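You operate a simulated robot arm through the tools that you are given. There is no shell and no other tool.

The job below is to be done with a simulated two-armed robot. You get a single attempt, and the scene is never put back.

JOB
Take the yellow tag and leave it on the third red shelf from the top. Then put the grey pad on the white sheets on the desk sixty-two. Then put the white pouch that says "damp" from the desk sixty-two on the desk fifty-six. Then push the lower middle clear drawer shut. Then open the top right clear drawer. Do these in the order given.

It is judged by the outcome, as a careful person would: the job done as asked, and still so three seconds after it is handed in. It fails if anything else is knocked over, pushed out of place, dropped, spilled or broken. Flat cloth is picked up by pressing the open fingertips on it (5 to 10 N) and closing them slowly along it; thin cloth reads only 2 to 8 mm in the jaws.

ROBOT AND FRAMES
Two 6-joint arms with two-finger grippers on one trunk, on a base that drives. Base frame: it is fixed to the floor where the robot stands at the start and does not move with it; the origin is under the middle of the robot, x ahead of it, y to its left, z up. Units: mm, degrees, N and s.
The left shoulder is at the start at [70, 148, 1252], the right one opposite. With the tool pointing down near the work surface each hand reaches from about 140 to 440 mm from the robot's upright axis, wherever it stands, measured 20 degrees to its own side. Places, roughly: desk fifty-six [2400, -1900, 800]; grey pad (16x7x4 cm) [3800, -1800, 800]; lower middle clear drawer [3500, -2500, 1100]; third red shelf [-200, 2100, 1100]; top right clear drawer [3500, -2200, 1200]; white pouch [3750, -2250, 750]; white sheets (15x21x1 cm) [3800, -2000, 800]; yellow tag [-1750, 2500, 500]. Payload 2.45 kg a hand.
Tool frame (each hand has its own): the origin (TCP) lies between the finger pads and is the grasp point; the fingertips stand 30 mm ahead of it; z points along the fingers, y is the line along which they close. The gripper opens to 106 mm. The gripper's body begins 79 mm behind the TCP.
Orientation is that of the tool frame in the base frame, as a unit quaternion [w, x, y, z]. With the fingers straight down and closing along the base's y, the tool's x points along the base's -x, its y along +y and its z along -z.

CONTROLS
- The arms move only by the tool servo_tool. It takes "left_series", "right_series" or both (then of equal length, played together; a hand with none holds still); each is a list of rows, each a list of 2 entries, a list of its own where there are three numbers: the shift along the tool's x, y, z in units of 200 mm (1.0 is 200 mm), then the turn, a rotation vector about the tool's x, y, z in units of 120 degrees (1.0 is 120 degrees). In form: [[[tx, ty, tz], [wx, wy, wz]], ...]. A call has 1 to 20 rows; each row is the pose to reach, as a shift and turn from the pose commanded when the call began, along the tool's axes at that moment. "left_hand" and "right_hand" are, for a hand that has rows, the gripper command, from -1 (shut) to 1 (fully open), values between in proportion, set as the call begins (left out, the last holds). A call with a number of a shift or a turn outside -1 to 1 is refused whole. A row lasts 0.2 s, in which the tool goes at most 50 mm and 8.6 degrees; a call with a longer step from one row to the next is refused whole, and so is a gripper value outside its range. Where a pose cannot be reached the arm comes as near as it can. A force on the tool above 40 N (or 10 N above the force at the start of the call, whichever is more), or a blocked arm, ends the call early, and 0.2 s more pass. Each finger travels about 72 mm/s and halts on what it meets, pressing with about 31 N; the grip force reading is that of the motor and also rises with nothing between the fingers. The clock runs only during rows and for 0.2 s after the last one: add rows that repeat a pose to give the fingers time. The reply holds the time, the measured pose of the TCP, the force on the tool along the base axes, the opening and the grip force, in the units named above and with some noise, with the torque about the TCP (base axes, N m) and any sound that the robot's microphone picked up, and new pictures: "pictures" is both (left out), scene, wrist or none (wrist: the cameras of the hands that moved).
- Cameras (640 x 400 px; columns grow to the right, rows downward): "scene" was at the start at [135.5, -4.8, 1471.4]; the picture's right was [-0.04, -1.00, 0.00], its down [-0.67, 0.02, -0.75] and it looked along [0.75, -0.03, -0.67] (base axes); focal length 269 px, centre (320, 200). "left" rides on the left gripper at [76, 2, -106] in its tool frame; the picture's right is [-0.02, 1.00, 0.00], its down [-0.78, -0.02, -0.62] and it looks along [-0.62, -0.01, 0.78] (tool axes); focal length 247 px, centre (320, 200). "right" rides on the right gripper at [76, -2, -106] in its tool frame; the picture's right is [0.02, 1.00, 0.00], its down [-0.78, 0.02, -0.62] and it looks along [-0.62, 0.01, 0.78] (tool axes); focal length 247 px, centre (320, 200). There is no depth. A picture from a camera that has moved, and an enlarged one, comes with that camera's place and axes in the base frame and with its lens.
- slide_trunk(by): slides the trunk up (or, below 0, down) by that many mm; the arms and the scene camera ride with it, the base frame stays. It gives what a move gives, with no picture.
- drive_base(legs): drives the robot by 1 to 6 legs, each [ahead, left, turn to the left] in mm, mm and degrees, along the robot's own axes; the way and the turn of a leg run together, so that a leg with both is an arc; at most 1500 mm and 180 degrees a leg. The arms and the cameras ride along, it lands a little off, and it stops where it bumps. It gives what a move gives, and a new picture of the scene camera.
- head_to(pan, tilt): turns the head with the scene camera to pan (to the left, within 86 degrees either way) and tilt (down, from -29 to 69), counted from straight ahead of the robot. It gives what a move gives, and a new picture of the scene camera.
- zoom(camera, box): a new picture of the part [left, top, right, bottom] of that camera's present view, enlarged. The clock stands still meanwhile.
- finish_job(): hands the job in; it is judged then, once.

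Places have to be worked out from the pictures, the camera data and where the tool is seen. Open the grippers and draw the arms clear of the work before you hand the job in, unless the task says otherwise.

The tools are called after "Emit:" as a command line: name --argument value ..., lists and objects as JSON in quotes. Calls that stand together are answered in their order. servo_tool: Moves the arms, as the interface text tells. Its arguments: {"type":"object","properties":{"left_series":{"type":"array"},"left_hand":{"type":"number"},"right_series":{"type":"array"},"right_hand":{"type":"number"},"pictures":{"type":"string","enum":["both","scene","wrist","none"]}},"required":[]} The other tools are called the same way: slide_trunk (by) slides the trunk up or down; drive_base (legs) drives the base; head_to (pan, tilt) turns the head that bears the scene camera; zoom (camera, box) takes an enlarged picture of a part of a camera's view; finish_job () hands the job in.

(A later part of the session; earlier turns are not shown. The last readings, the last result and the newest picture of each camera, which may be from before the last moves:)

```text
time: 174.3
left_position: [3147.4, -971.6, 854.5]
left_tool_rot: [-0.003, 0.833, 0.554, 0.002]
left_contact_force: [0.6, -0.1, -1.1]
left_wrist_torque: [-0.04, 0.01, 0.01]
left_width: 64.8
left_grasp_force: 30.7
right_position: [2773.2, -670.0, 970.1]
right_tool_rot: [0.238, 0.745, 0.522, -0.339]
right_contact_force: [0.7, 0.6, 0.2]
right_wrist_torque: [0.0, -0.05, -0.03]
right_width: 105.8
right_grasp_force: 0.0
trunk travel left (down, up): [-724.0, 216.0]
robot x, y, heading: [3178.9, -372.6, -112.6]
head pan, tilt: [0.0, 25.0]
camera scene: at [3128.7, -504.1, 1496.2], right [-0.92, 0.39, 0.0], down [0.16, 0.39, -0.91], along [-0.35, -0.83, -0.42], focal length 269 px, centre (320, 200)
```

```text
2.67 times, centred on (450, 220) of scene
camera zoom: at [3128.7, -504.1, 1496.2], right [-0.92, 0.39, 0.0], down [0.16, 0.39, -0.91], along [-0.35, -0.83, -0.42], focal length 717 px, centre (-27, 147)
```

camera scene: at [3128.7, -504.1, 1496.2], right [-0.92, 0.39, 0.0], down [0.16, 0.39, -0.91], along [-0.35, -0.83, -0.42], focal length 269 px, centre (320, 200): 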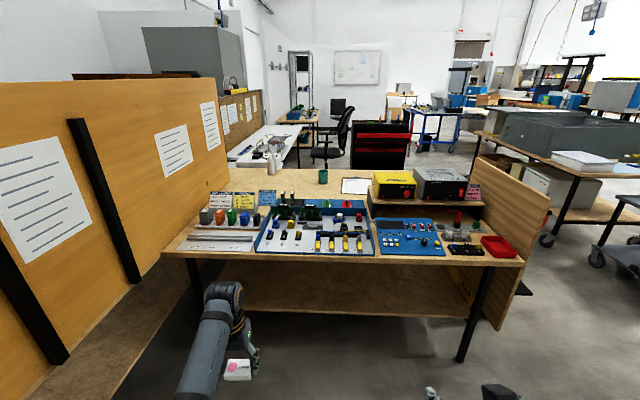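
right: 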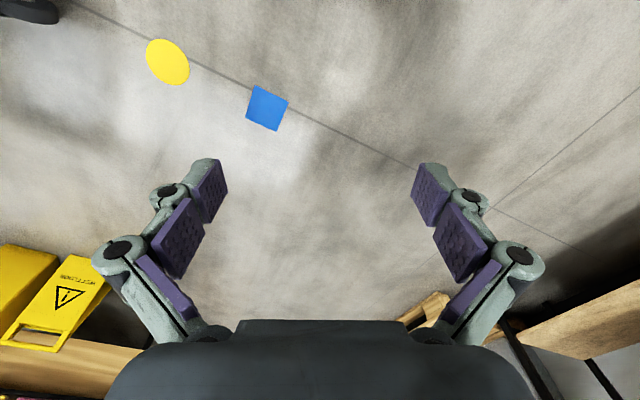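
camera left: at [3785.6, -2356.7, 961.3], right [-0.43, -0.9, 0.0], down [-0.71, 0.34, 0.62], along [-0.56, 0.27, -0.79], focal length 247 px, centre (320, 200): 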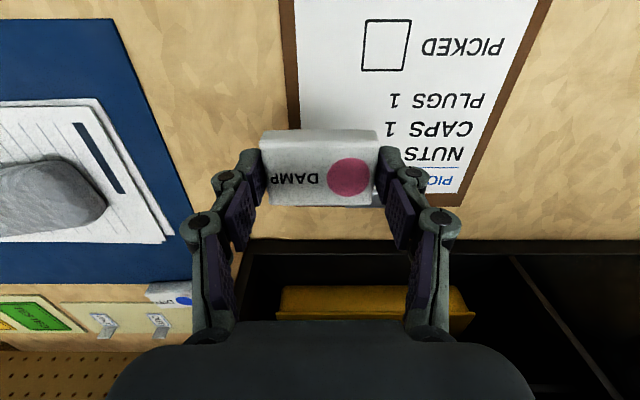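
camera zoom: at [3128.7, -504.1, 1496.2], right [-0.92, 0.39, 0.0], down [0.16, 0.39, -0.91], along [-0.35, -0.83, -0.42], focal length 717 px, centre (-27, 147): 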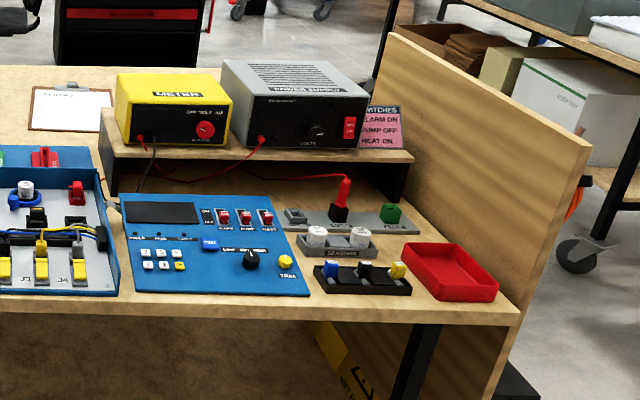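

The front is full; the free wooden area of desk fifty-six lies on its far half, to be reached from the other long side. I strafe along the corridor to beyond its near end and look at the passage.

Emit:
drive_base --legs '[[300, 0, -2.2], [0, -1500, 0]]'

Emit:
head_to --pan 0 --tilt 25

```text
time: 183.4
left_position: [1633.2, -589.1, 854.8]
left_tool_rot: [-0.003, 0.849, 0.528, 0.002]
left_contact_force: [-0.1, -0.8, 0.4]
left_wrist_torque: [-0.04, -0.04, 0.03]
left_width: 64.8
left_grasp_force: 31.1
right_position: [1278.0, -266.0, 970.2]
right_tool_rot: [0.227, 0.761, 0.5, -0.346]
right_contact_force: [-0.2, -0.5, 0.3]
right_wrist_torque: [0.01, 0.02, -0.01]
right_width: 106.3
right_grasp_force: 0.1
trunk travel left (down, up): [-724.0, 216.0]
robot x, y, heading: [1706.0, 7.3, -116.5]
head pan, tilt: [0.0, 25.0]
camera scene: at [1643.2, -122.0, 1496.3], right [-0.9, 0.45, 0.0], down [0.19, 0.38, -0.91], along [-0.4, -0.81, -0.42], focal length 269 px, centre (320, 200)
```

scene: 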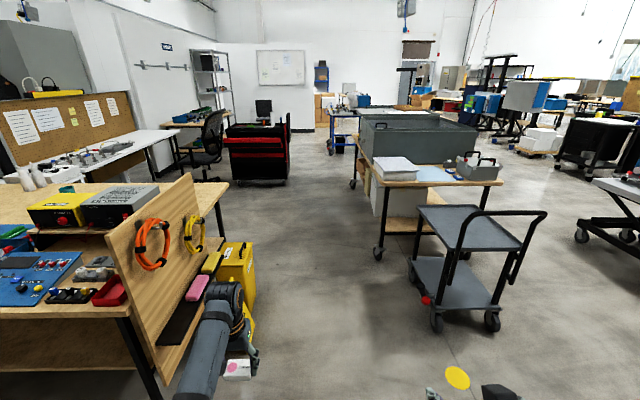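

```text
time: 184.0
left_position: [1631.9, -590.0, 854.6]
left_tool_rot: [-0.003, 0.849, 0.528, 0.002]
left_contact_force: [-0.2, -0.2, -0.6]
left_wrist_torque: [-0.02, 0.0, 0.01]
left_width: 64.7
left_grasp_force: 31.1
right_position: [1279.2, -264.6, 969.4]
right_tool_rot: [0.227, 0.761, 0.499, -0.346]
right_contact_force: [-1.3, 0.1, 0.2]
right_wrist_torque: [0.02, 0.02, -0.03]
right_width: 106.0
right_grasp_force: 0.1
trunk travel left (down, up): [-724.0, 216.0]
robot x, y, heading: [1703.0, 6.7, -116.4]
head pan, tilt: [0.0, 25.0]
camera scene: at [1643.0, -122.0, 1496.3], right [-0.9, 0.45, 0.0], down [0.19, 0.38, -0.91], along [-0.4, -0.81, -0.42], focal length 269 px, centre (320, 200)
```

scene: 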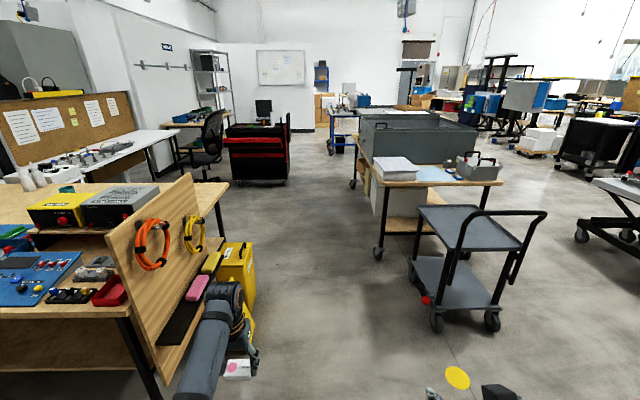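

The passage between the yellow bins and the cart is about a metre wide. I drive through its middle and look again.

Emit:
drive_base --legs '[[1250, -50, 0]]'

Emit:
head_to --pan 45 --tilt 30

```text
time: 190.3
left_position: [1068.3, -1697.5, 854.6]
left_tool_rot: [-0.002, 0.841, 0.541, 0.001]
left_contact_force: [-0.6, 0.5, -0.5]
left_wrist_torque: [0.01, 0.04, 0.03]
left_width: 64.7
left_grasp_force: 31.2
right_position: [705.7, -1386.4, 969.9]
right_tool_rot: [0.233, 0.753, 0.512, -0.342]
right_contact_force: [0.1, -0.4, -0.4]
right_wrist_torque: [-0.01, 0.0, 0.0]
right_width: 105.7
right_grasp_force: 0.0
trunk travel left (down, up): [-724.0, 216.0]
robot x, y, heading: [1121.7, -1104.9, -114.5]
head pan, tilt: [0.0, 25.0]
camera scene: at [1064.3, -1230.2, 1496.3], right [-0.91, 0.42, 0.0], down [0.18, 0.38, -0.91], along [-0.38, -0.82, -0.42], focal length 269 px, centre (320, 200)
```

scene: 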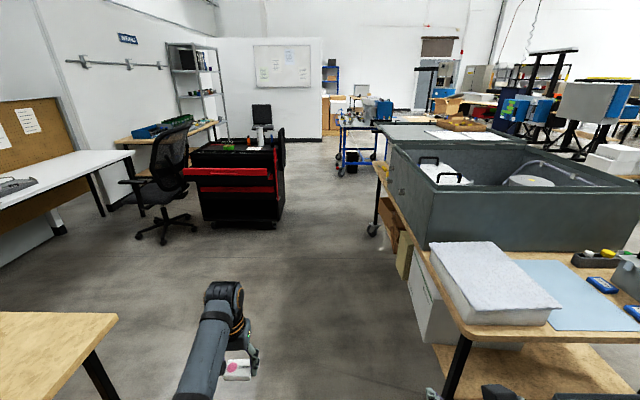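

```text
time: 191.5
left_position: [1068.0, -1697.6, 853.8]
left_tool_rot: [-0.002, 0.841, 0.541, 0.001]
left_contact_force: [0.1, 0.0, 0.1]
left_wrist_torque: [-0.01, 0.0, 0.01]
left_width: 64.9
left_grasp_force: 30.5
right_position: [704.4, -1387.1, 969.9]
right_tool_rot: [0.233, 0.753, 0.512, -0.342]
right_contact_force: [0.6, -0.6, 0.4]
right_wrist_torque: [0.05, 0.02, -0.02]
right_width: 105.9
right_grasp_force: 0.1
trunk travel left (down, up): [-724.0, 216.0]
robot x, y, heading: [1122.2, -1098.5, -114.6]
head pan, tilt: [45.0, 30.0]
camera scene: at [1134.0, -1231.3, 1488.3], right [-0.94, -0.35, 0.0], down [-0.17, 0.47, -0.87], along [0.3, -0.81, -0.5], focal length 269 px, centre (320, 200)
```

scene: 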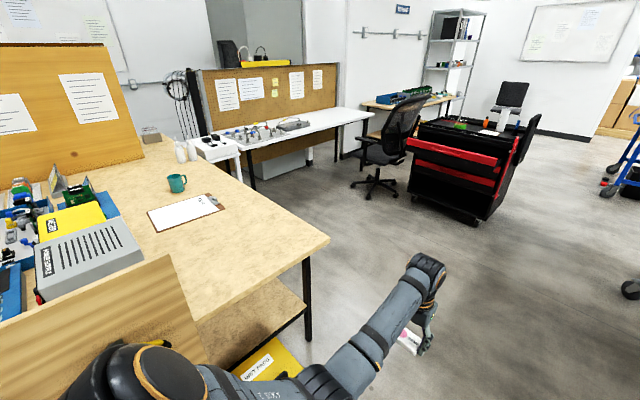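

From here I see a big free area at desk fifty-six's far corner, whose end edge is open right of the pegboard. I drive past the bins and turn left to face that end edge.

Emit:
drive_base --legs '[[775, 120, 0], [0, 0, 90]]'

Emit:
head_to --pan 0 --tilt 35

```text
time: 199.6
left_position: [1512.5, -1880.1, 853.5]
left_tool_rot: [-0.004, 0.193, 0.981, -0.002]
left_contact_force: [0.8, 0.4, 0.6]
left_wrist_torque: [-0.01, 0.01, 0.04]
left_width: 64.8
left_grasp_force: 30.9
right_position: [1212.2, -2254.6, 970.6]
right_tool_rot: [0.408, 0.155, 0.897, -0.071]
right_contact_force: [0.3, -0.7, 0.2]
right_wrist_torque: [0.0, 0.0, 0.01]
right_width: 106.0
right_grasp_force: 0.1
trunk travel left (down, up): [-724.0, 216.0]
robot x, y, heading: [914.1, -1843.3, -22.7]
head pan, tilt: [45.0, 30.0]
camera scene: at [1042.9, -1834.1, 1488.3], right [0.38, -0.92, 0.0], down [-0.46, -0.19, -0.87], along [0.8, 0.33, -0.5], focal length 269 px, centre (320, 200)
```

scene: 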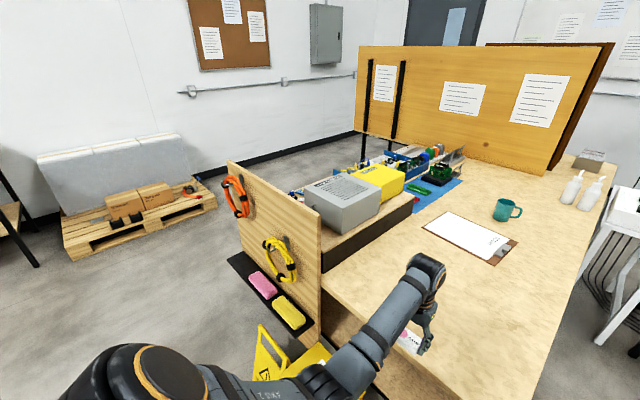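

```text
time: 200.7
left_position: [1511.6, -1880.9, 854.3]
left_tool_rot: [-0.003, 0.194, 0.981, -0.001]
left_contact_force: [0.5, 0.3, -0.8]
left_wrist_torque: [0.01, 0.02, -0.01]
left_width: 64.7
left_grasp_force: 31.1
right_position: [1212.1, -2253.7, 970.8]
right_tool_rot: [0.408, 0.154, 0.897, -0.07]
right_contact_force: [0.1, -1.0, 0.6]
right_wrist_torque: [-0.05, -0.01, -0.03]
right_width: 106.0
right_grasp_force: 0.0
trunk travel left (down, up): [-724.0, 216.0]
robot x, y, heading: [914.4, -1844.3, -22.6]
head pan, tilt: [0.0, 35.0]
camera scene: at [1040.7, -1902.3, 1480.5], right [-0.38, -0.92, 0.0], down [-0.53, 0.22, -0.82], along [0.76, -0.31, -0.57], focal length 269 px, centre (320, 200)
```

scene: 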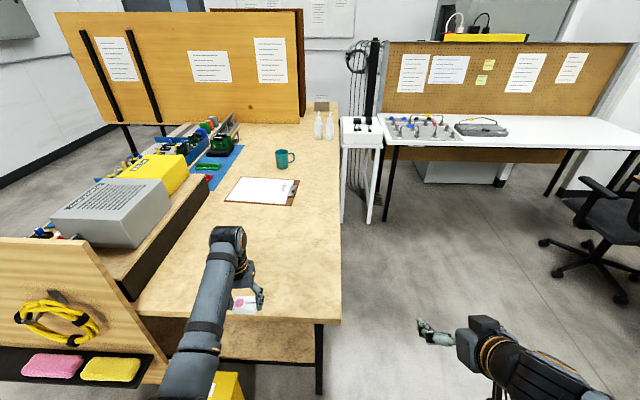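

The pouch is just before the desk's end edge. I shift right 120 mm (away from the yellow bin) and ahead 120 mm so it hangs over the free corner.

Emit:
drive_base --legs '[[0, -120, 0], [120, 0, 0]]'

Emit:
zoom --camera "left" --box '[0, 0, 640, 400]'

```text
time: 202.8
left_position: [1575.9, -2039.8, 854.5]
left_tool_rot: [-0.003, 0.196, 0.981, -0.001]
left_contact_force: [0.8, 0.2, -0.1]
left_wrist_torque: [-0.01, -0.02, -0.02]
left_width: 64.9
left_grasp_force: 31.6
right_position: [1278.0, -2413.1, 970.8]
right_tool_rot: [0.407, 0.155, 0.897, -0.07]
right_contact_force: [0.5, -0.7, -0.2]
right_wrist_torque: [0.01, -0.01, -0.01]
right_width: 106.1
right_grasp_force: 0.1
trunk travel left (down, up): [-724.0, 216.0]
robot x, y, heading: [976.8, -2009.8, -22.6]
head pan, tilt: [0.0, 35.0]
camera scene: at [1105.0, -2060.1, 1480.6], right [-0.39, -0.92, 0.0], down [-0.53, 0.22, -0.82], along [0.76, -0.32, -0.57], focal length 269 px, centre (320, 200)
```

scene: 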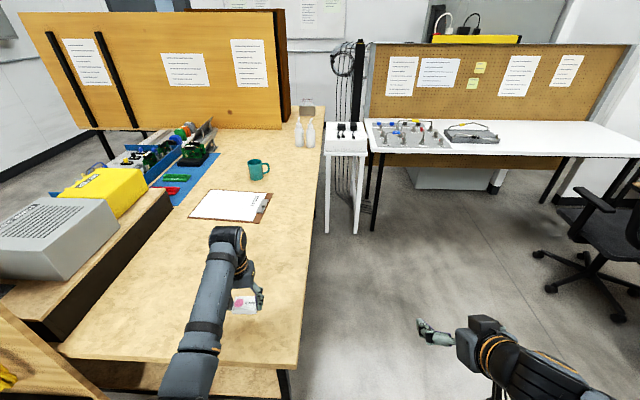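

```text
1.00 times, centred on (320, 200) of left (not enlarged: the box is as wide or as high as the picture)
camera zoom: at [1507.2, -2007.5, 961.4], right [0.4, 0.92, 0.0], down [0.72, -0.31, 0.62], along [0.56, -0.25, -0.79], focal length 247 px, centre (320, 200)
```

zoom: 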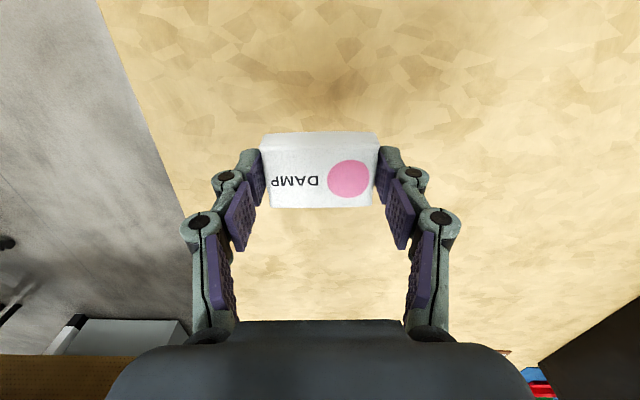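

The pouch hangs over clear desk surface. I lower it.

Emit:
servo_tool --left_series '[[[0, 0, 0.1], [0, 0, 0]], [[0, 0, 0.2], [0, 0, 0]], [[0, 0, 0.25], [0, 0, 0]], [[0, 0, 0.27], [0, 0, 0]], [[0, 0, 0.27], [0, 0, 0]]]' --pictures "wrist"

```text
time: 204.0
left_position: [1578.3, -2039.3, 799.6]
left_tool_rot: [-0.003, 0.195, 0.981, 0.0]
left_contact_force: [-0.1, 0.3, -0.3]
left_wrist_torque: [-0.02, -0.02, 0.0]
left_width: 64.7
left_grasp_force: 30.6
right_position: [1279.4, -2412.3, 970.8]
right_tool_rot: [0.408, 0.156, 0.897, -0.071]
right_contact_force: [0.4, 0.1, 0.9]
right_wrist_torque: [-0.01, 0.0, 0.0]
right_width: 105.9
right_grasp_force: 0.0
trunk travel left (down, up): [-724.0, 216.0]
robot x, y, heading: [979.1, -2004.8, -22.7]
head pan, tilt: [0.0, 35.0]
camera left: at [1508.3, -2008.2, 907.0], right [0.4, 0.92, 0.0], down [0.72, -0.31, 0.62], along [0.56, -0.25, -0.79], focal length 247 px, centre (320, 200)
```

left: 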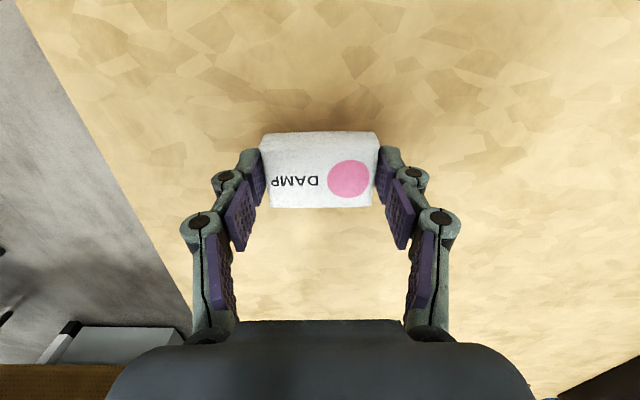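

Not yet touching. I continue in 3 mm steps.

Emit:
servo_tool --left_series '[[[0, 0, 0.015], [0, 0, 0]], [[0, 0, 0.03], [0, 0, 0]], [[0, 0, 0.03], [0, 0, 0]]]' --pictures "wrist"

```text
time: 204.8
left_position: [1575.8, -2039.5, 794.1]
left_tool_rot: [-0.003, 0.195, 0.981, -0.001]
left_contact_force: [-0.8, 0.7, -0.7]
left_wrist_torque: [0.05, -0.01, 0.01]
left_width: 64.7
left_grasp_force: 30.7
right_position: [1278.0, -2413.1, 969.5]
right_tool_rot: [0.408, 0.156, 0.897, -0.071]
right_contact_force: [-0.5, 0.3, -0.4]
right_wrist_torque: [0.02, 0.0, 0.01]
right_width: 105.9
right_grasp_force: 0.2
trunk travel left (down, up): [-724.0, 216.0]
robot x, y, heading: [972.8, -2004.9, -22.5]
head pan, tilt: [0.0, 35.0]
camera left: at [1507.5, -2008.0, 900.8], right [0.4, 0.92, 0.0], down [0.72, -0.31, 0.62], along [0.56, -0.25, -0.79], focal length 247 px, centre (320, 200)
```

left: 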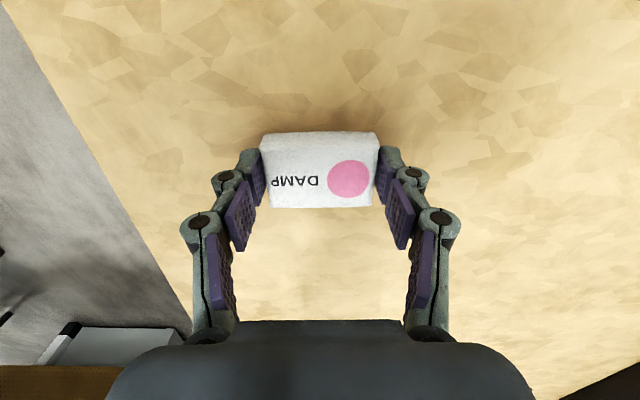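

Emit:
servo_tool --left_series '[[[0, 0, 0.01], [0, 0, 0]], [[0, 0, 0.02], [0, 0, 0]], [[0, 0, 0.03], [0, 0, 0]], [[0, 0, 0.03], [0, 0, 0]]]' --pictures "wrist"

```text
time: 205.8
left_position: [1577.5, -2039.3, 790.4]
left_tool_rot: [0.0, 0.194, 0.981, -0.002]
left_contact_force: [3.3, 0.1, 12.7]
left_wrist_torque: [0.22, 0.03, 0.0]
left_width: 64.9
left_grasp_force: 31.4
right_position: [1277.2, -2412.5, 970.8]
right_tool_rot: [0.408, 0.156, 0.897, -0.07]
right_contact_force: [-0.8, 0.3, 0.1]
right_wrist_torque: [0.01, 0.0, 0.01]
right_width: 105.9
right_grasp_force: 0.1
trunk travel left (down, up): [-724.0, 216.0]
robot x, y, heading: [975.9, -2005.6, -22.8]
head pan, tilt: [0.0, 35.0]
camera left: at [1506.9, -2008.0, 896.9], right [0.4, 0.92, 0.0], down [0.72, -0.31, 0.62], along [0.57, -0.25, -0.78], focal length 247 px, centre (320, 200)
```

left: 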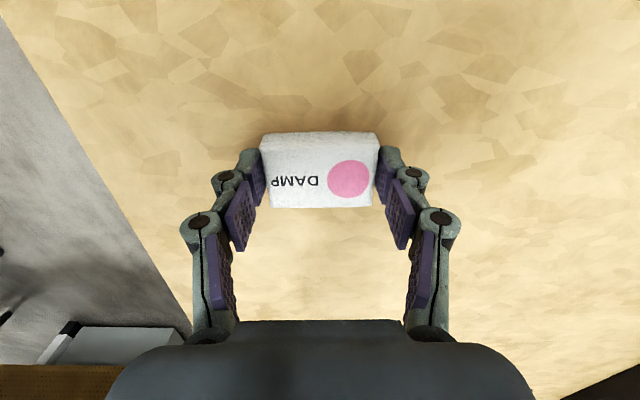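

The pouch touches the desk (13 N). I open the fingers, then lift clear.

Emit:
servo_tool --left_series '[[[0, 0, 0], [0, 0, 0]], [[0, 0, 0], [0, 0, 0]], [[0, 0, 0], [0, 0, 0]]]' --left_hand 1 --pictures "none"

Emit:
servo_tool --left_series '[[[0, 0, -0.1], [0, 0, 0]], [[0, 0, -0.2], [0, 0, 0]], [[0, 0, -0.31], [0, 0, 0]], [[0, 0, -0.31], [0, 0, 0]]]' --left_hand 1

```text
time: 206.6
left_position: [1576.9, -2038.3, 787.7]
left_tool_rot: [-0.002, 0.195, 0.981, 0.0]
left_contact_force: [-0.7, -0.2, -0.3]
left_wrist_torque: [0.01, 0.01, -0.02]
left_width: 105.9
left_grasp_force: 0.0
right_position: [1279.4, -2412.5, 969.5]
right_tool_rot: [0.408, 0.155, 0.897, -0.07]
right_contact_force: [0.4, -0.4, -0.6]
right_wrist_torque: [0.01, -0.01, 0.0]
right_width: 105.7
right_grasp_force: 0.1
trunk travel left (down, up): [-724.0, 216.0]
robot x, y, heading: [978.1, -2006.3, -22.6]
head pan, tilt: [0.0, 35.0]
```

```text
time: 207.6
left_position: [1578.5, -2038.2, 850.3]
left_tool_rot: [-0.002, 0.195, 0.981, -0.001]
left_contact_force: [-0.1, -0.1, 0.3]
left_wrist_torque: [0.02, -0.01, 0.01]
left_width: 106.0
left_grasp_force: 0.1
right_position: [1278.2, -2413.6, 969.5]
right_tool_rot: [0.408, 0.156, 0.897, -0.071]
right_contact_force: [0.1, 0.1, 1.1]
right_wrist_torque: [-0.04, 0.02, 0.02]
right_width: 106.1
right_grasp_force: 0.0
trunk travel left (down, up): [-724.0, 216.0]
robot x, y, heading: [976.4, -2004.7, -22.9]
head pan, tilt: [0.0, 35.0]
camera scene: at [1106.1, -2060.4, 1480.5], right [-0.39, -0.92, 0.0], down [-0.53, 0.22, -0.82], along [0.76, -0.32, -0.57], focal length 269 px, centre (320, 200)
camera left: at [1508.2, -2006.9, 957.5], right [0.4, 0.92, 0.0], down [0.72, -0.31, 0.62], along [0.56, -0.25, -0.79], focal length 247 px, centre (320, 200)
```

scene: 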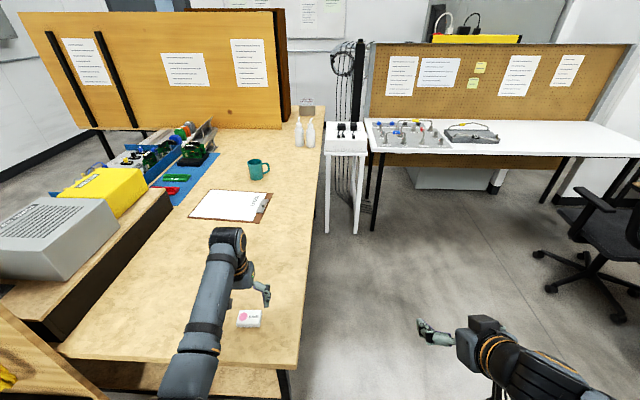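
left: 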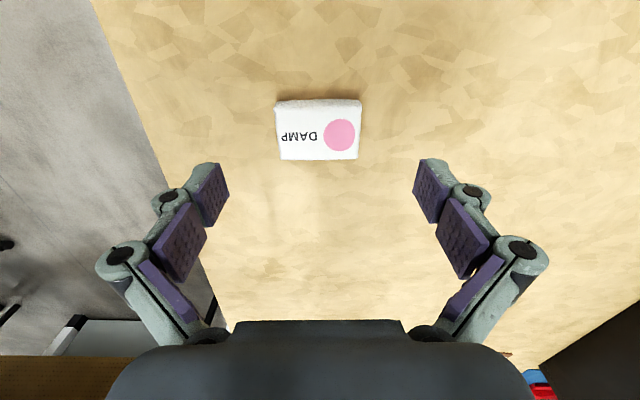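

The pouch is left on desk fifty-six. I return the same way: back off, strafe past the bins into the corridor, checking halfway.

Emit:
drive_base --legs '[[-170, 0, -2.1], [0, 450, 0], [-80, 450, 0], [0, 1280, 0]]'

```text
time: 211.9
left_position: [1608.8, -1573.5, 851.1]
left_tool_rot: [-0.003, 0.226, 0.974, -0.013]
left_contact_force: [-7.9, -12.8, 2.0]
left_wrist_torque: [1.6, -1.12, -0.51]
left_width: 106.2
left_grasp_force: 0.0
right_position: [1300.3, -1923.9, 970.9]
right_tool_rot: [0.407, 0.176, 0.893, -0.079]
right_contact_force: [0.0, 0.1, 0.8]
right_wrist_torque: [-0.02, -0.02, 0.02]
right_width: 106.0
right_grasp_force: 0.0
trunk travel left (down, up): [-724.0, 216.0]
robot x, y, heading: [1016.4, -1505.9, -25.2]
head pan, tilt: [0.0, 35.0]
stopped in leg 3: the force on the tool passed its limit at 71 N (the readings are from after the stop); the commanded pose is now the measured one
camera scene: at [1142.3, -1565.2, 1480.7], right [-0.43, -0.9, 0.0], down [-0.52, 0.24, -0.82], along [0.74, -0.35, -0.57], focal length 269 px, centre (320, 200)
```

scene: 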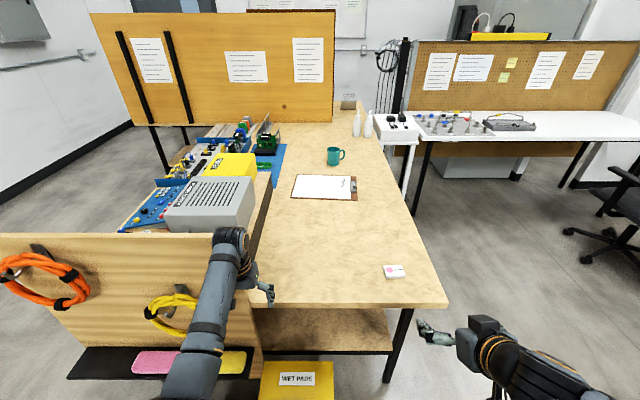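

The left gripper bumped the pegboard's edge: it stands further out than I judged. I ease off to the right and back.

Emit:
drive_base --legs '[[-20, -60, 0], [-230, 0, 0]]'

Emit:
zoom --camera "scene" --box '[0, 150, 400, 400]'

```text
time: 214.2
left_position: [1360.0, -1518.5, 850.9]
left_tool_rot: [-0.005, 0.226, 0.974, -0.011]
left_contact_force: [-0.3, 0.4, -0.6]
left_wrist_torque: [0.0, 0.01, 0.0]
left_width: 106.4
left_grasp_force: 0.0
right_position: [1045.7, -1870.6, 970.1]
right_tool_rot: [0.406, 0.177, 0.893, -0.08]
right_contact_force: [0.2, -0.3, -0.2]
right_wrist_torque: [-0.02, 0.03, -0.03]
right_width: 105.7
right_grasp_force: 0.2
trunk travel left (down, up): [-724.0, 216.0]
robot x, y, heading: [767.7, -1450.9, -25.2]
head pan, tilt: [0.0, 35.0]
camera scene: at [891.2, -1511.1, 1480.4], right [-0.43, -0.9, 0.0], down [-0.52, 0.25, -0.82], along [0.74, -0.35, -0.57], focal length 269 px, centre (320, 200)
```

scene: 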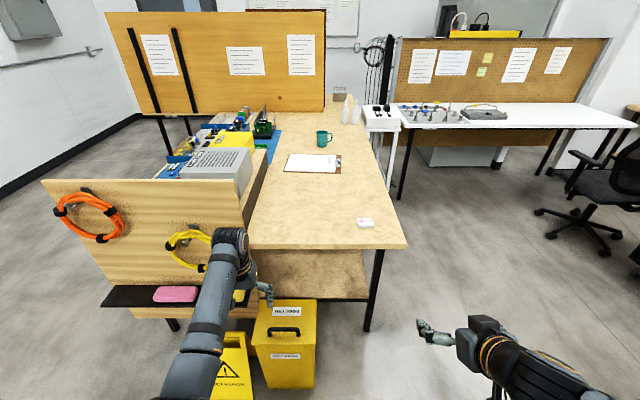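

```text
1.60 times, centred on (200, 275) of scene
camera zoom: at [891.2, -1511.1, 1480.4], right [-0.43, -0.9, 0.0], down [-0.52, 0.25, -0.82], along [0.74, -0.35, -0.57], focal length 430 px, centre (512, 80)
```

zoom: 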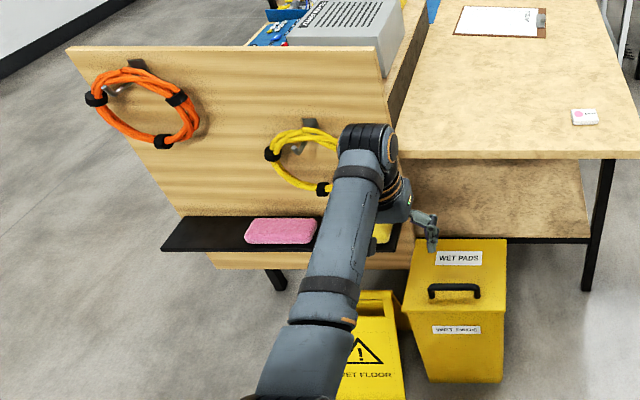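

Nothing on the pegboard was disturbed (hoops, pads and sign are in place). Now with ~200 mm clearance I strafe left to the corridor.

Emit:
drive_base --legs '[[0, 900, 0], [0, 850, 0]]'

```text
time: 223.2
left_position: [2109.8, 73.1, 849.6]
left_tool_rot: [-0.004, 0.228, 0.974, -0.011]
left_contact_force: [0.3, 0.5, 0.5]
left_wrist_torque: [0.01, -0.05, 0.0]
left_width: 106.0
left_grasp_force: 0.0
right_position: [1796.5, -277.1, 970.0]
right_tool_rot: [0.406, 0.178, 0.893, -0.081]
right_contact_force: [-0.5, 0.2, 0.8]
right_wrist_torque: [-0.02, -0.01, -0.01]
right_width: 106.1
right_grasp_force: 0.0
trunk travel left (down, up): [-724.0, 216.0]
robot x, y, heading: [1517.9, 146.9, -25.7]
head pan, tilt: [0.0, 35.0]
camera scene: at [1642.4, 83.6, 1480.5], right [-0.43, -0.9, 0.0], down [-0.52, 0.25, -0.82], along [0.74, -0.35, -0.57], focal length 269 px, centre (320, 200)
```

scene: 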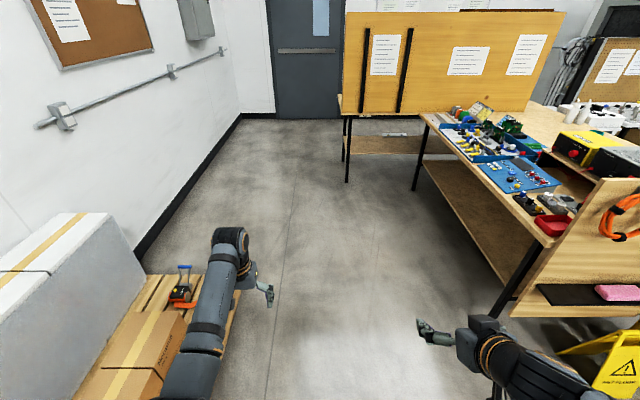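

The pallet is clear of my path. I drive along the corridor past the panel's end and turn about beyond desk sixty-two.

Emit:
drive_base --legs '[[700, -80, 0.9], [800, 0, 0], [1200, 400, 0]]'

Emit:
drive_base --legs '[[1150, 0, 0], [0, 0, 180]]'

```text
time: 233.9
left_position: [4017.4, -702.4, 850.3]
left_tool_rot: [-0.003, 0.224, 0.974, -0.012]
left_contact_force: [-0.2, 0.0, -0.4]
left_wrist_torque: [0.04, -0.01, 0.01]
left_width: 106.1
left_grasp_force: 0.0
right_position: [3700.0, -1055.2, 966.2]
right_tool_rot: [0.395, 0.186, 0.895, -0.087]
right_contact_force: [-7.4, 1.1, -0.5]
right_wrist_torque: [0.03, -0.07, -0.53]
right_width: 106.6
right_grasp_force: 0.2
trunk travel left (down, up): [-724.0, 216.0]
robot x, y, heading: [3423.2, -632.3, -25.3]
head pan, tilt: [0.0, 35.0]
stopped in leg 3: the force on the tool passed its limit at 175 N (the readings are from after the stop); the commanded pose is now the measured one
camera scene: at [3548.6, -692.8, 1480.6], right [-0.43, -0.9, 0.0], down [-0.52, 0.24, -0.82], along [0.74, -0.35, -0.57], focal length 269 px, centre (320, 200)
```

scene: 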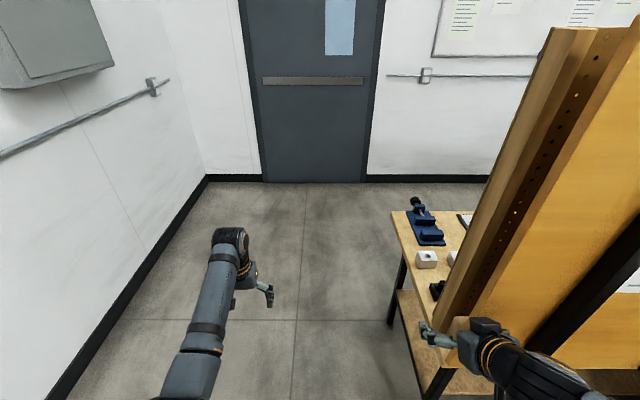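

```text
time: 234.9
left_position: [4022.6, -705.7, 852.3]
left_tool_rot: [-0.003, 0.225, 0.974, -0.012]
left_contact_force: [0.4, -0.5, -0.1]
left_wrist_torque: [0.01, 0.0, -0.04]
left_width: 105.9
left_grasp_force: 0.0
right_position: [3700.4, -1059.6, 964.6]
right_tool_rot: [0.388, 0.193, 0.897, -0.087]
right_contact_force: [-16.2, 1.9, 5.2]
right_wrist_torque: [-0.36, 0.02, -0.93]
right_width: 107.0
right_grasp_force: 0.1
trunk travel left (down, up): [-724.0, 216.0]
robot x, y, heading: [3430.6, -636.4, -25.5]
head pan, tilt: [0.0, 35.0]
stopped in leg 1: the force on the tool passed its limit at 46 N (the readings are from after the stop); the commanded pose is now the measured one
camera scene: at [3553.0, -696.9, 1481.0], right [-0.43, -0.9, 0.0], down [-0.52, 0.25, -0.82], along [0.74, -0.35, -0.57], focal length 269 px, centre (320, 200)
```

scene: 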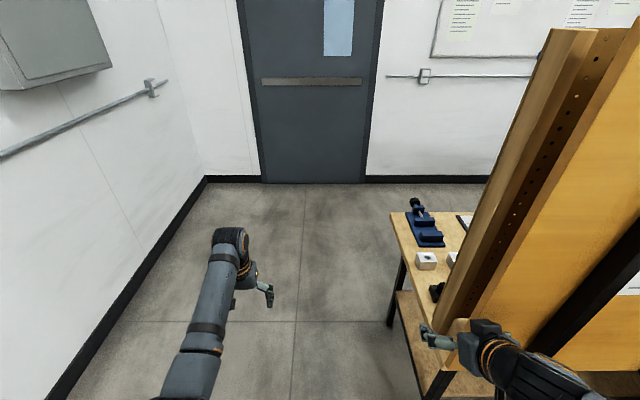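

My right hand struck the panel's edge (it reaches to n≈600). I back off, move well left, and look before going on.

Emit:
drive_base --legs '[[-80, 0, 0], [0, 300, 0]]'

Emit:
head_to --pan -25 --tilt 25

```text
time: 237.6
left_position: [4085.7, -390.2, 849.7]
left_tool_rot: [-0.004, 0.223, 0.975, -0.012]
left_contact_force: [-0.8, 0.5, 0.1]
left_wrist_torque: [-0.01, -0.03, 0.01]
left_width: 105.8
left_grasp_force: 0.0
right_position: [3767.1, -746.5, 962.7]
right_tool_rot: [0.389, 0.188, 0.898, -0.084]
right_contact_force: [-0.8, 0.0, 0.4]
right_wrist_torque: [-0.04, 0.01, -0.02]
right_width: 105.7
right_grasp_force: 0.0
trunk travel left (down, up): [-724.0, 216.0]
robot x, y, heading: [3488.3, -323.9, -24.6]
head pan, tilt: [0.0, 35.0]
camera scene: at [3617.0, -385.1, 1480.5], right [-0.42, -0.91, 0.0], down [-0.52, 0.24, -0.82], along [0.74, -0.35, -0.57], focal length 269 px, centre (320, 200)
```

scene: 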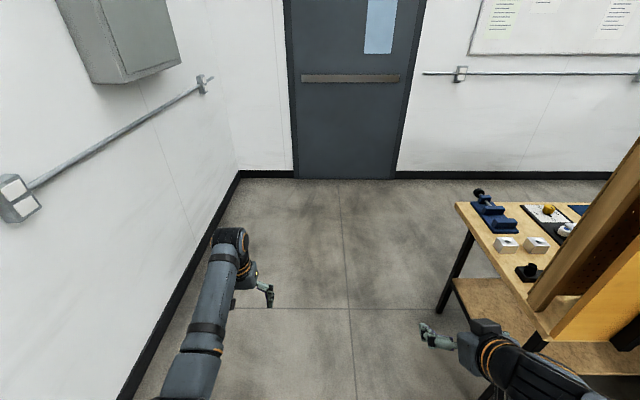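

```text
time: 238.5
left_position: [4084.5, -390.1, 849.9]
left_tool_rot: [-0.004, 0.222, 0.975, -0.012]
left_contact_force: [0.5, -0.4, -0.3]
left_wrist_torque: [-0.03, -0.01, -0.01]
left_width: 105.7
left_grasp_force: 0.1
right_position: [3766.1, -748.4, 964.1]
right_tool_rot: [0.389, 0.187, 0.898, -0.083]
right_contact_force: [0.2, 1.1, -0.1]
right_wrist_torque: [0.0, 0.01, 0.01]
right_width: 106.0
right_grasp_force: 0.1
trunk travel left (down, up): [-724.0, 216.0]
robot x, y, heading: [3492.2, -324.2, -25.1]
head pan, tilt: [-25.0, 25.0]
camera scene: at [3596.7, -418.3, 1496.2], right [-0.76, -0.64, 0.0], down [-0.27, 0.32, -0.91], along [0.58, -0.69, -0.42], focal length 269 px, centre (320, 200)
```

scene: 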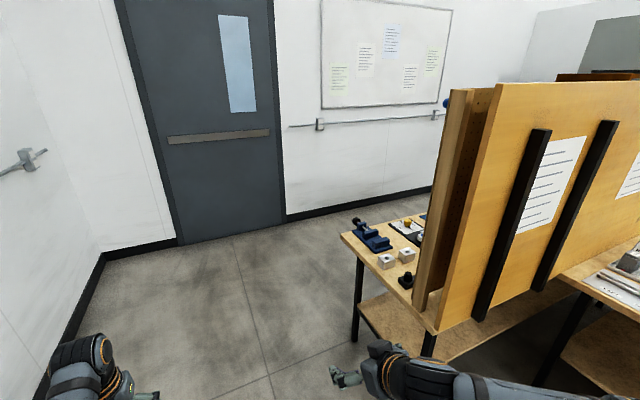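

Clear now (right hand at n≈900, panel ends at ≈600). I drive straight ahead past the desk.

Emit:
drive_base --legs '[[950, 0, 0], [900, 0, 0]]'

Emit:
drive_base --legs '[[0, 0, 180]]'

```text
time: 247.8
left_position: [5766.0, -1197.5, 849.8]
left_tool_rot: [-0.004, 0.224, 0.975, -0.012]
left_contact_force: [0.5, -0.1, 0.0]
left_wrist_torque: [0.04, 0.0, 0.01]
left_width: 106.2
left_grasp_force: 0.0
right_position: [5445.2, -1552.2, 963.4]
right_tool_rot: [0.389, 0.19, 0.897, -0.086]
right_contact_force: [-0.8, 0.5, -0.7]
right_wrist_torque: [0.01, 0.01, 0.02]
right_width: 106.0
right_grasp_force: 0.0
trunk travel left (down, up): [-724.0, 216.0]
robot x, y, heading: [5172.4, -1125.7, -25.1]
head pan, tilt: [-25.0, 25.0]
camera scene: at [5277.8, -1223.1, 1496.3], right [-0.77, -0.64, 0.0], down [-0.27, 0.32, -0.91], along [0.58, -0.7, -0.42], focal length 269 px, centre (320, 200)
```

scene: 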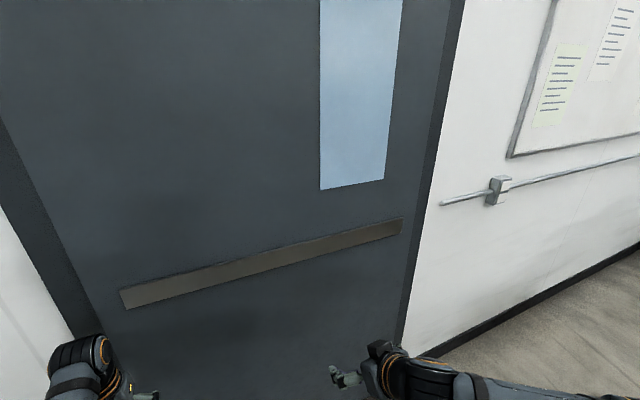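

```text
time: 255.5
left_position: [4578.7, -1043.9, 849.8]
left_tool_rot: [-0.011, 0.971, -0.239, 0.004]
left_contact_force: [0.5, 0.0, -0.2]
left_wrist_torque: [-0.01, 0.0, 0.0]
left_width: 106.0
left_grasp_force: 0.1
right_position: [4909.8, -699.1, 963.7]
right_tool_rot: [-0.091, 0.894, -0.203, -0.388]
right_contact_force: [0.4, -1.1, 0.6]
right_wrist_torque: [0.01, -0.01, -0.01]
right_width: 106.1
right_grasp_force: 0.0
trunk travel left (down, up): [-724.0, 216.0]
robot x, y, heading: [5170.4, -1125.5, 152.9]
head pan, tilt: [-25.0, 25.0]
camera scene: at [5072.0, -1035.6, 1496.3], right [0.79, 0.62, 0.0], down [0.26, -0.33, -0.91], along [-0.56, 0.71, -0.42], focal length 269 px, centre (320, 200)
```

scene: 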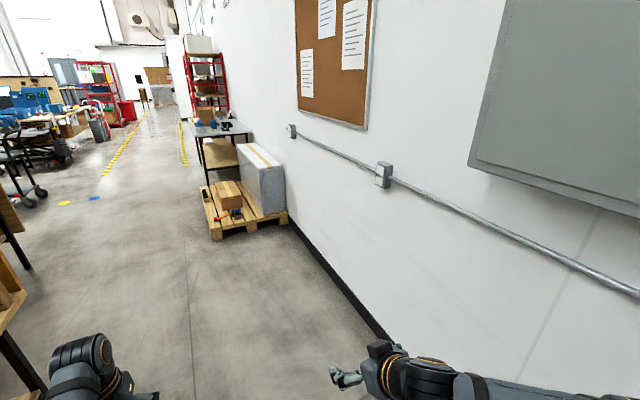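

Now facing back toward desk sixty-two. I square up and strafe left to stand before the drawer cabinet.

Emit:
drive_base --legs '[[0, 0, 2.1], [0, 900, 0], [0, 850, 0]]'

Emit:
head_to --pan 8 --tilt 25

```text
time: 264.8
left_position: [3854.3, -2681.4, 850.8]
left_tool_rot: [-0.012, 0.977, -0.211, 0.004]
left_contact_force: [-0.7, 0.1, 0.9]
left_wrist_torque: [-0.01, -0.01, 0.0]
left_width: 106.0
left_grasp_force: 0.0
right_position: [4165.2, -2317.0, 963.6]
right_tool_rot: [-0.08, 0.9, -0.178, -0.39]
right_contact_force: [0.0, 0.1, 1.1]
right_wrist_torque: [0.0, 0.02, -0.02]
right_width: 105.9
right_grasp_force: 0.0
trunk travel left (down, up): [-724.0, 216.0]
robot x, y, heading: [4450.9, -2732.8, 156.4]
head pan, tilt: [-25.0, 25.0]
camera scene: at [4345.3, -2645.1, 1496.3], right [0.75, 0.66, 0.0], down [0.28, -0.32, -0.91], along [-0.6, 0.68, -0.42], focal length 269 px, centre (320, 200)
```

scene: 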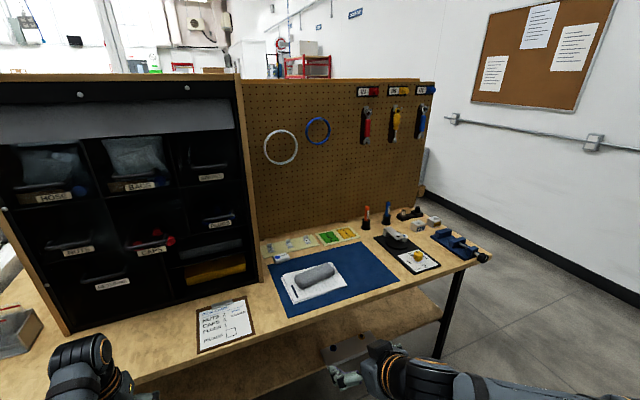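

```text
time: 265.8
left_position: [3854.7, -2681.6, 850.2]
left_tool_rot: [-0.012, 0.977, -0.211, 0.005]
left_contact_force: [0.6, -0.2, -0.6]
left_wrist_torque: [-0.01, -0.01, -0.01]
left_width: 105.9
left_grasp_force: 0.1
right_position: [4165.1, -2318.4, 962.8]
right_tool_rot: [-0.08, 0.9, -0.178, -0.39]
right_contact_force: [0.2, -0.9, -0.4]
right_wrist_torque: [-0.02, 0.01, 0.01]
right_width: 106.1
right_grasp_force: 0.1
trunk travel left (down, up): [-724.0, 216.0]
robot x, y, heading: [4450.1, -2734.0, 156.4]
head pan, tilt: [8.0, 25.0]
camera scene: at [4317.5, -2689.3, 1496.3], right [0.27, 0.96, 0.0], down [0.41, -0.11, -0.91], along [-0.87, 0.24, -0.42], focal length 269 px, centre (320, 200)
```

scene: 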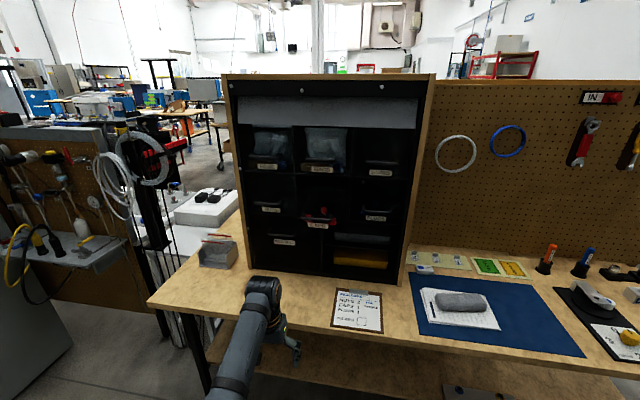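

Everything on the desk is undisturbed. I zoom on the cabinet.

Emit:
zoom --camera "scene" --box '[220, 70, 444, 290]'

Emit:
zoom --camera "scene" --box '[240, 120, 420, 250]'

```text
1.82 times, centred on (332, 180) of scene
camera zoom: at [4317.5, -2689.3, 1496.3], right [0.27, 0.96, 0.0], down [0.41, -0.11, -0.91], along [-0.87, 0.24, -0.42], focal length 489 px, centre (298, 236)
```

zoom: 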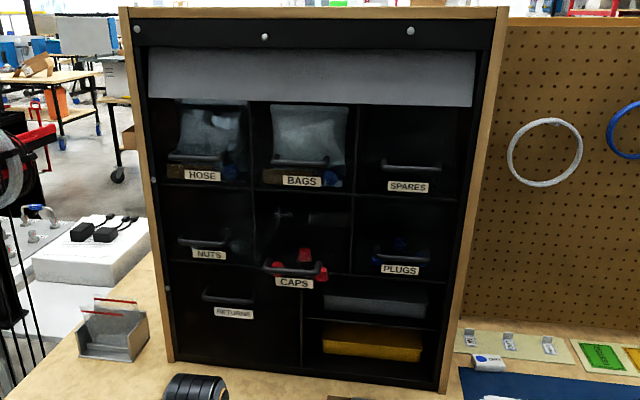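

```text
3.08 times, centred on (330, 185) of scene
camera zoom: at [4317.5, -2689.3, 1496.3], right [0.27, 0.96, 0.0], down [0.41, -0.11, -0.91], along [-0.87, 0.24, -0.42], focal length 827 px, centre (289, 246)
```

zoom: 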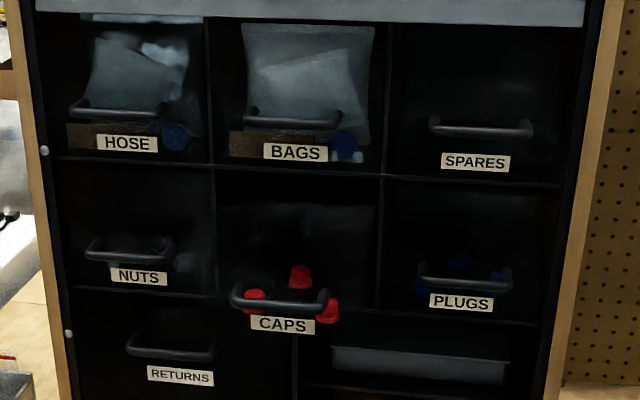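

Two views triangulate the CAPS (lower-middle, pulled-out) handle at about [3596, -2498, 1088] and the SPARES (top-right) handle at [3598, -2290, 1253]. I raise the trunk and bring the left hand to a 45° forward pitch, in free air before the desk.

Emit:
slide_trunk --by 120

Emit:
servo_tool --left_series '[[[0.05, 0, -0.1], [0, -0.0625, 0]], [[0.1, 0, -0.2], [0, -0.125, 0]], [[0.15, 0, -0.3], [0, -0.1875, 0]], [[0.2, 0, -0.4], [0, -0.25, 0]], [[0.22, 0, -0.5], [0, -0.3125, 0]], [[0.25, 0, -0.6], [0, -0.375, 0]], [[0.25, 0, -0.6], [0, -0.375, 0]]]' --left_hand 1 --pictures "none"

```text
time: 267.3
left_position: [3853.9, -2680.8, 971.1]
left_tool_rot: [-0.011, 0.977, -0.212, 0.004]
left_contact_force: [-0.2, 0.4, -0.4]
left_wrist_torque: [0.0, -0.02, 0.02]
left_width: 106.1
left_grasp_force: 0.0
right_position: [4164.1, -2316.8, 1083.1]
right_tool_rot: [-0.081, 0.9, -0.179, -0.389]
right_contact_force: [-0.3, -0.4, -0.6]
right_wrist_torque: [0.0, -0.05, -0.01]
right_width: 105.8
right_grasp_force: 0.0
trunk travel left (down, up): [-844.0, 96.0]
robot x, y, heading: [4452.1, -2730.7, 156.5]
head pan, tilt: [8.0, 25.0]
```

```text
time: 268.9
left_position: [3897.1, -2704.1, 1089.0]
left_tool_rot: [-0.092, 0.904, -0.191, -0.37]
left_contact_force: [0.0, -0.1, -0.5]
left_wrist_torque: [-0.01, -0.01, 0.02]
left_width: 106.1
left_grasp_force: 0.1
right_position: [4163.9, -2317.3, 1083.1]
right_tool_rot: [-0.08, 0.9, -0.178, -0.389]
right_contact_force: [-0.1, 0.5, -0.7]
right_wrist_torque: [0.02, 0.01, -0.02]
right_width: 106.0
right_grasp_force: 0.1
trunk travel left (down, up): [-844.0, 96.0]
robot x, y, heading: [4451.0, -2733.7, 156.2]
head pan, tilt: [8.0, 25.0]
```

Reached. Now I roll the gripper +90° so that it closes vertically around the bar handles, and pitch a little more to see what the wrist allows.

Emit:
servo_tool --left_series '[[[0, 0, 0], [0, 0, 0.068]], [[0, 0, 0], [0, 0, 0.136]], [[0, 0, 0], [0, 0, 0.204]], [[0, 0, 0], [0, 0, 0.272]], [[0, 0, 0], [0, 0, 0.34]], [[0, 0, 0], [0, 0, 0.408]], [[0, 0, 0], [0, 0, 0.476]], [[0, 0, 0], [0, 0, 0.544]], [[0, 0, 0], [0, 0, 0.612]], [[0, 0, 0], [0, 0, 0.68]], [[0, 0, 0], [0, 0, 0.75]], [[0, 0, 0], [0, 0, 0.75]]]' --pictures "none"

Emit:
servo_tool --left_series '[[[0, 0, 0], [-0.06, 0, 0]], [[0, 0, 0], [-0.12, 0, 0]], [[0, 0, 0], [-0.18, 0, 0]], [[0, 0, 0], [-0.18, 0, 0]]]'

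```text
time: 271.5
left_position: [3898.6, -2703.9, 1090.5]
left_tool_rot: [-0.197, -0.504, 0.775, 0.327]
left_contact_force: [-0.1, 1.0, 0.1]
left_wrist_torque: [-0.03, -0.02, 0.0]
left_width: 106.2
left_grasp_force: 0.0
right_position: [4164.1, -2317.6, 1082.2]
right_tool_rot: [-0.081, 0.9, -0.178, -0.389]
right_contact_force: [1.0, -0.3, -0.2]
right_wrist_torque: [0.03, -0.02, -0.02]
right_width: 105.9
right_grasp_force: 0.1
trunk travel left (down, up): [-844.0, 96.0]
robot x, y, heading: [4446.8, -2731.6, 156.2]
head pan, tilt: [8.0, 25.0]
```

```text
time: 272.5
left_position: [3897.4, -2703.8, 1089.0]
left_tool_rot: [-0.288, -0.459, 0.7, 0.466]
left_contact_force: [-0.7, 0.3, 0.1]
left_wrist_torque: [0.02, 0.01, -0.01]
left_width: 105.8
left_grasp_force: 0.1
right_position: [4164.6, -2318.4, 1082.9]
right_tool_rot: [-0.081, 0.9, -0.179, -0.389]
right_contact_force: [-0.4, 0.5, -0.1]
right_wrist_torque: [-0.02, 0.01, 0.01]
right_width: 106.0
right_grasp_force: 0.1
trunk travel left (down, up): [-844.0, 96.0]
robot x, y, heading: [4447.1, -2733.1, 156.5]
head pan, tilt: [8.0, 25.0]
camera scene: at [4317.3, -2689.5, 1616.3], right [0.27, 0.96, 0.0], down [0.41, -0.11, -0.91], along [-0.87, 0.24, -0.42], focal length 269 px, centre (320, 200)
camera left: at [3955.2, -2814.3, 1132.1], right [-0.36, 0.16, 0.92], down [0.85, 0.47, 0.25], along [-0.39, 0.87, -0.31], focal length 247 px, centre (320, 200)
```

scene: 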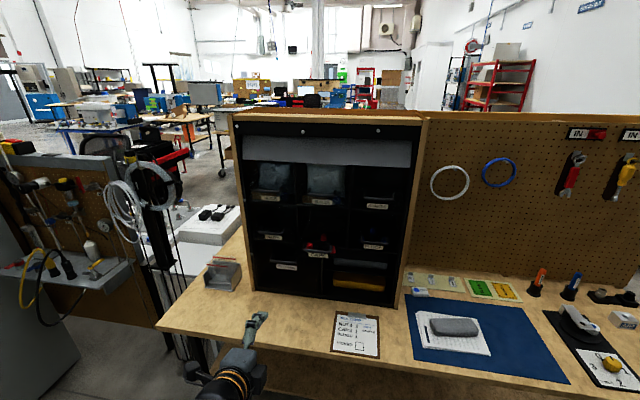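
left: 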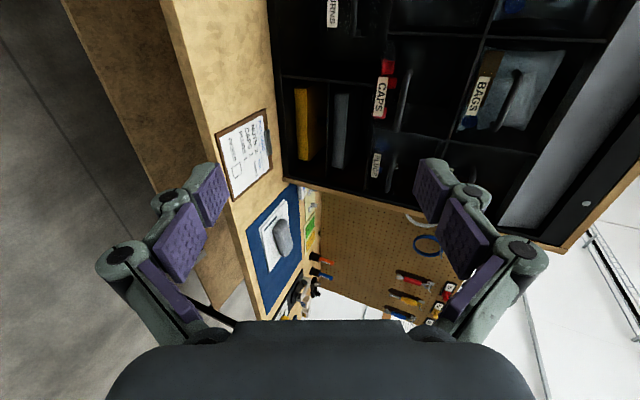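

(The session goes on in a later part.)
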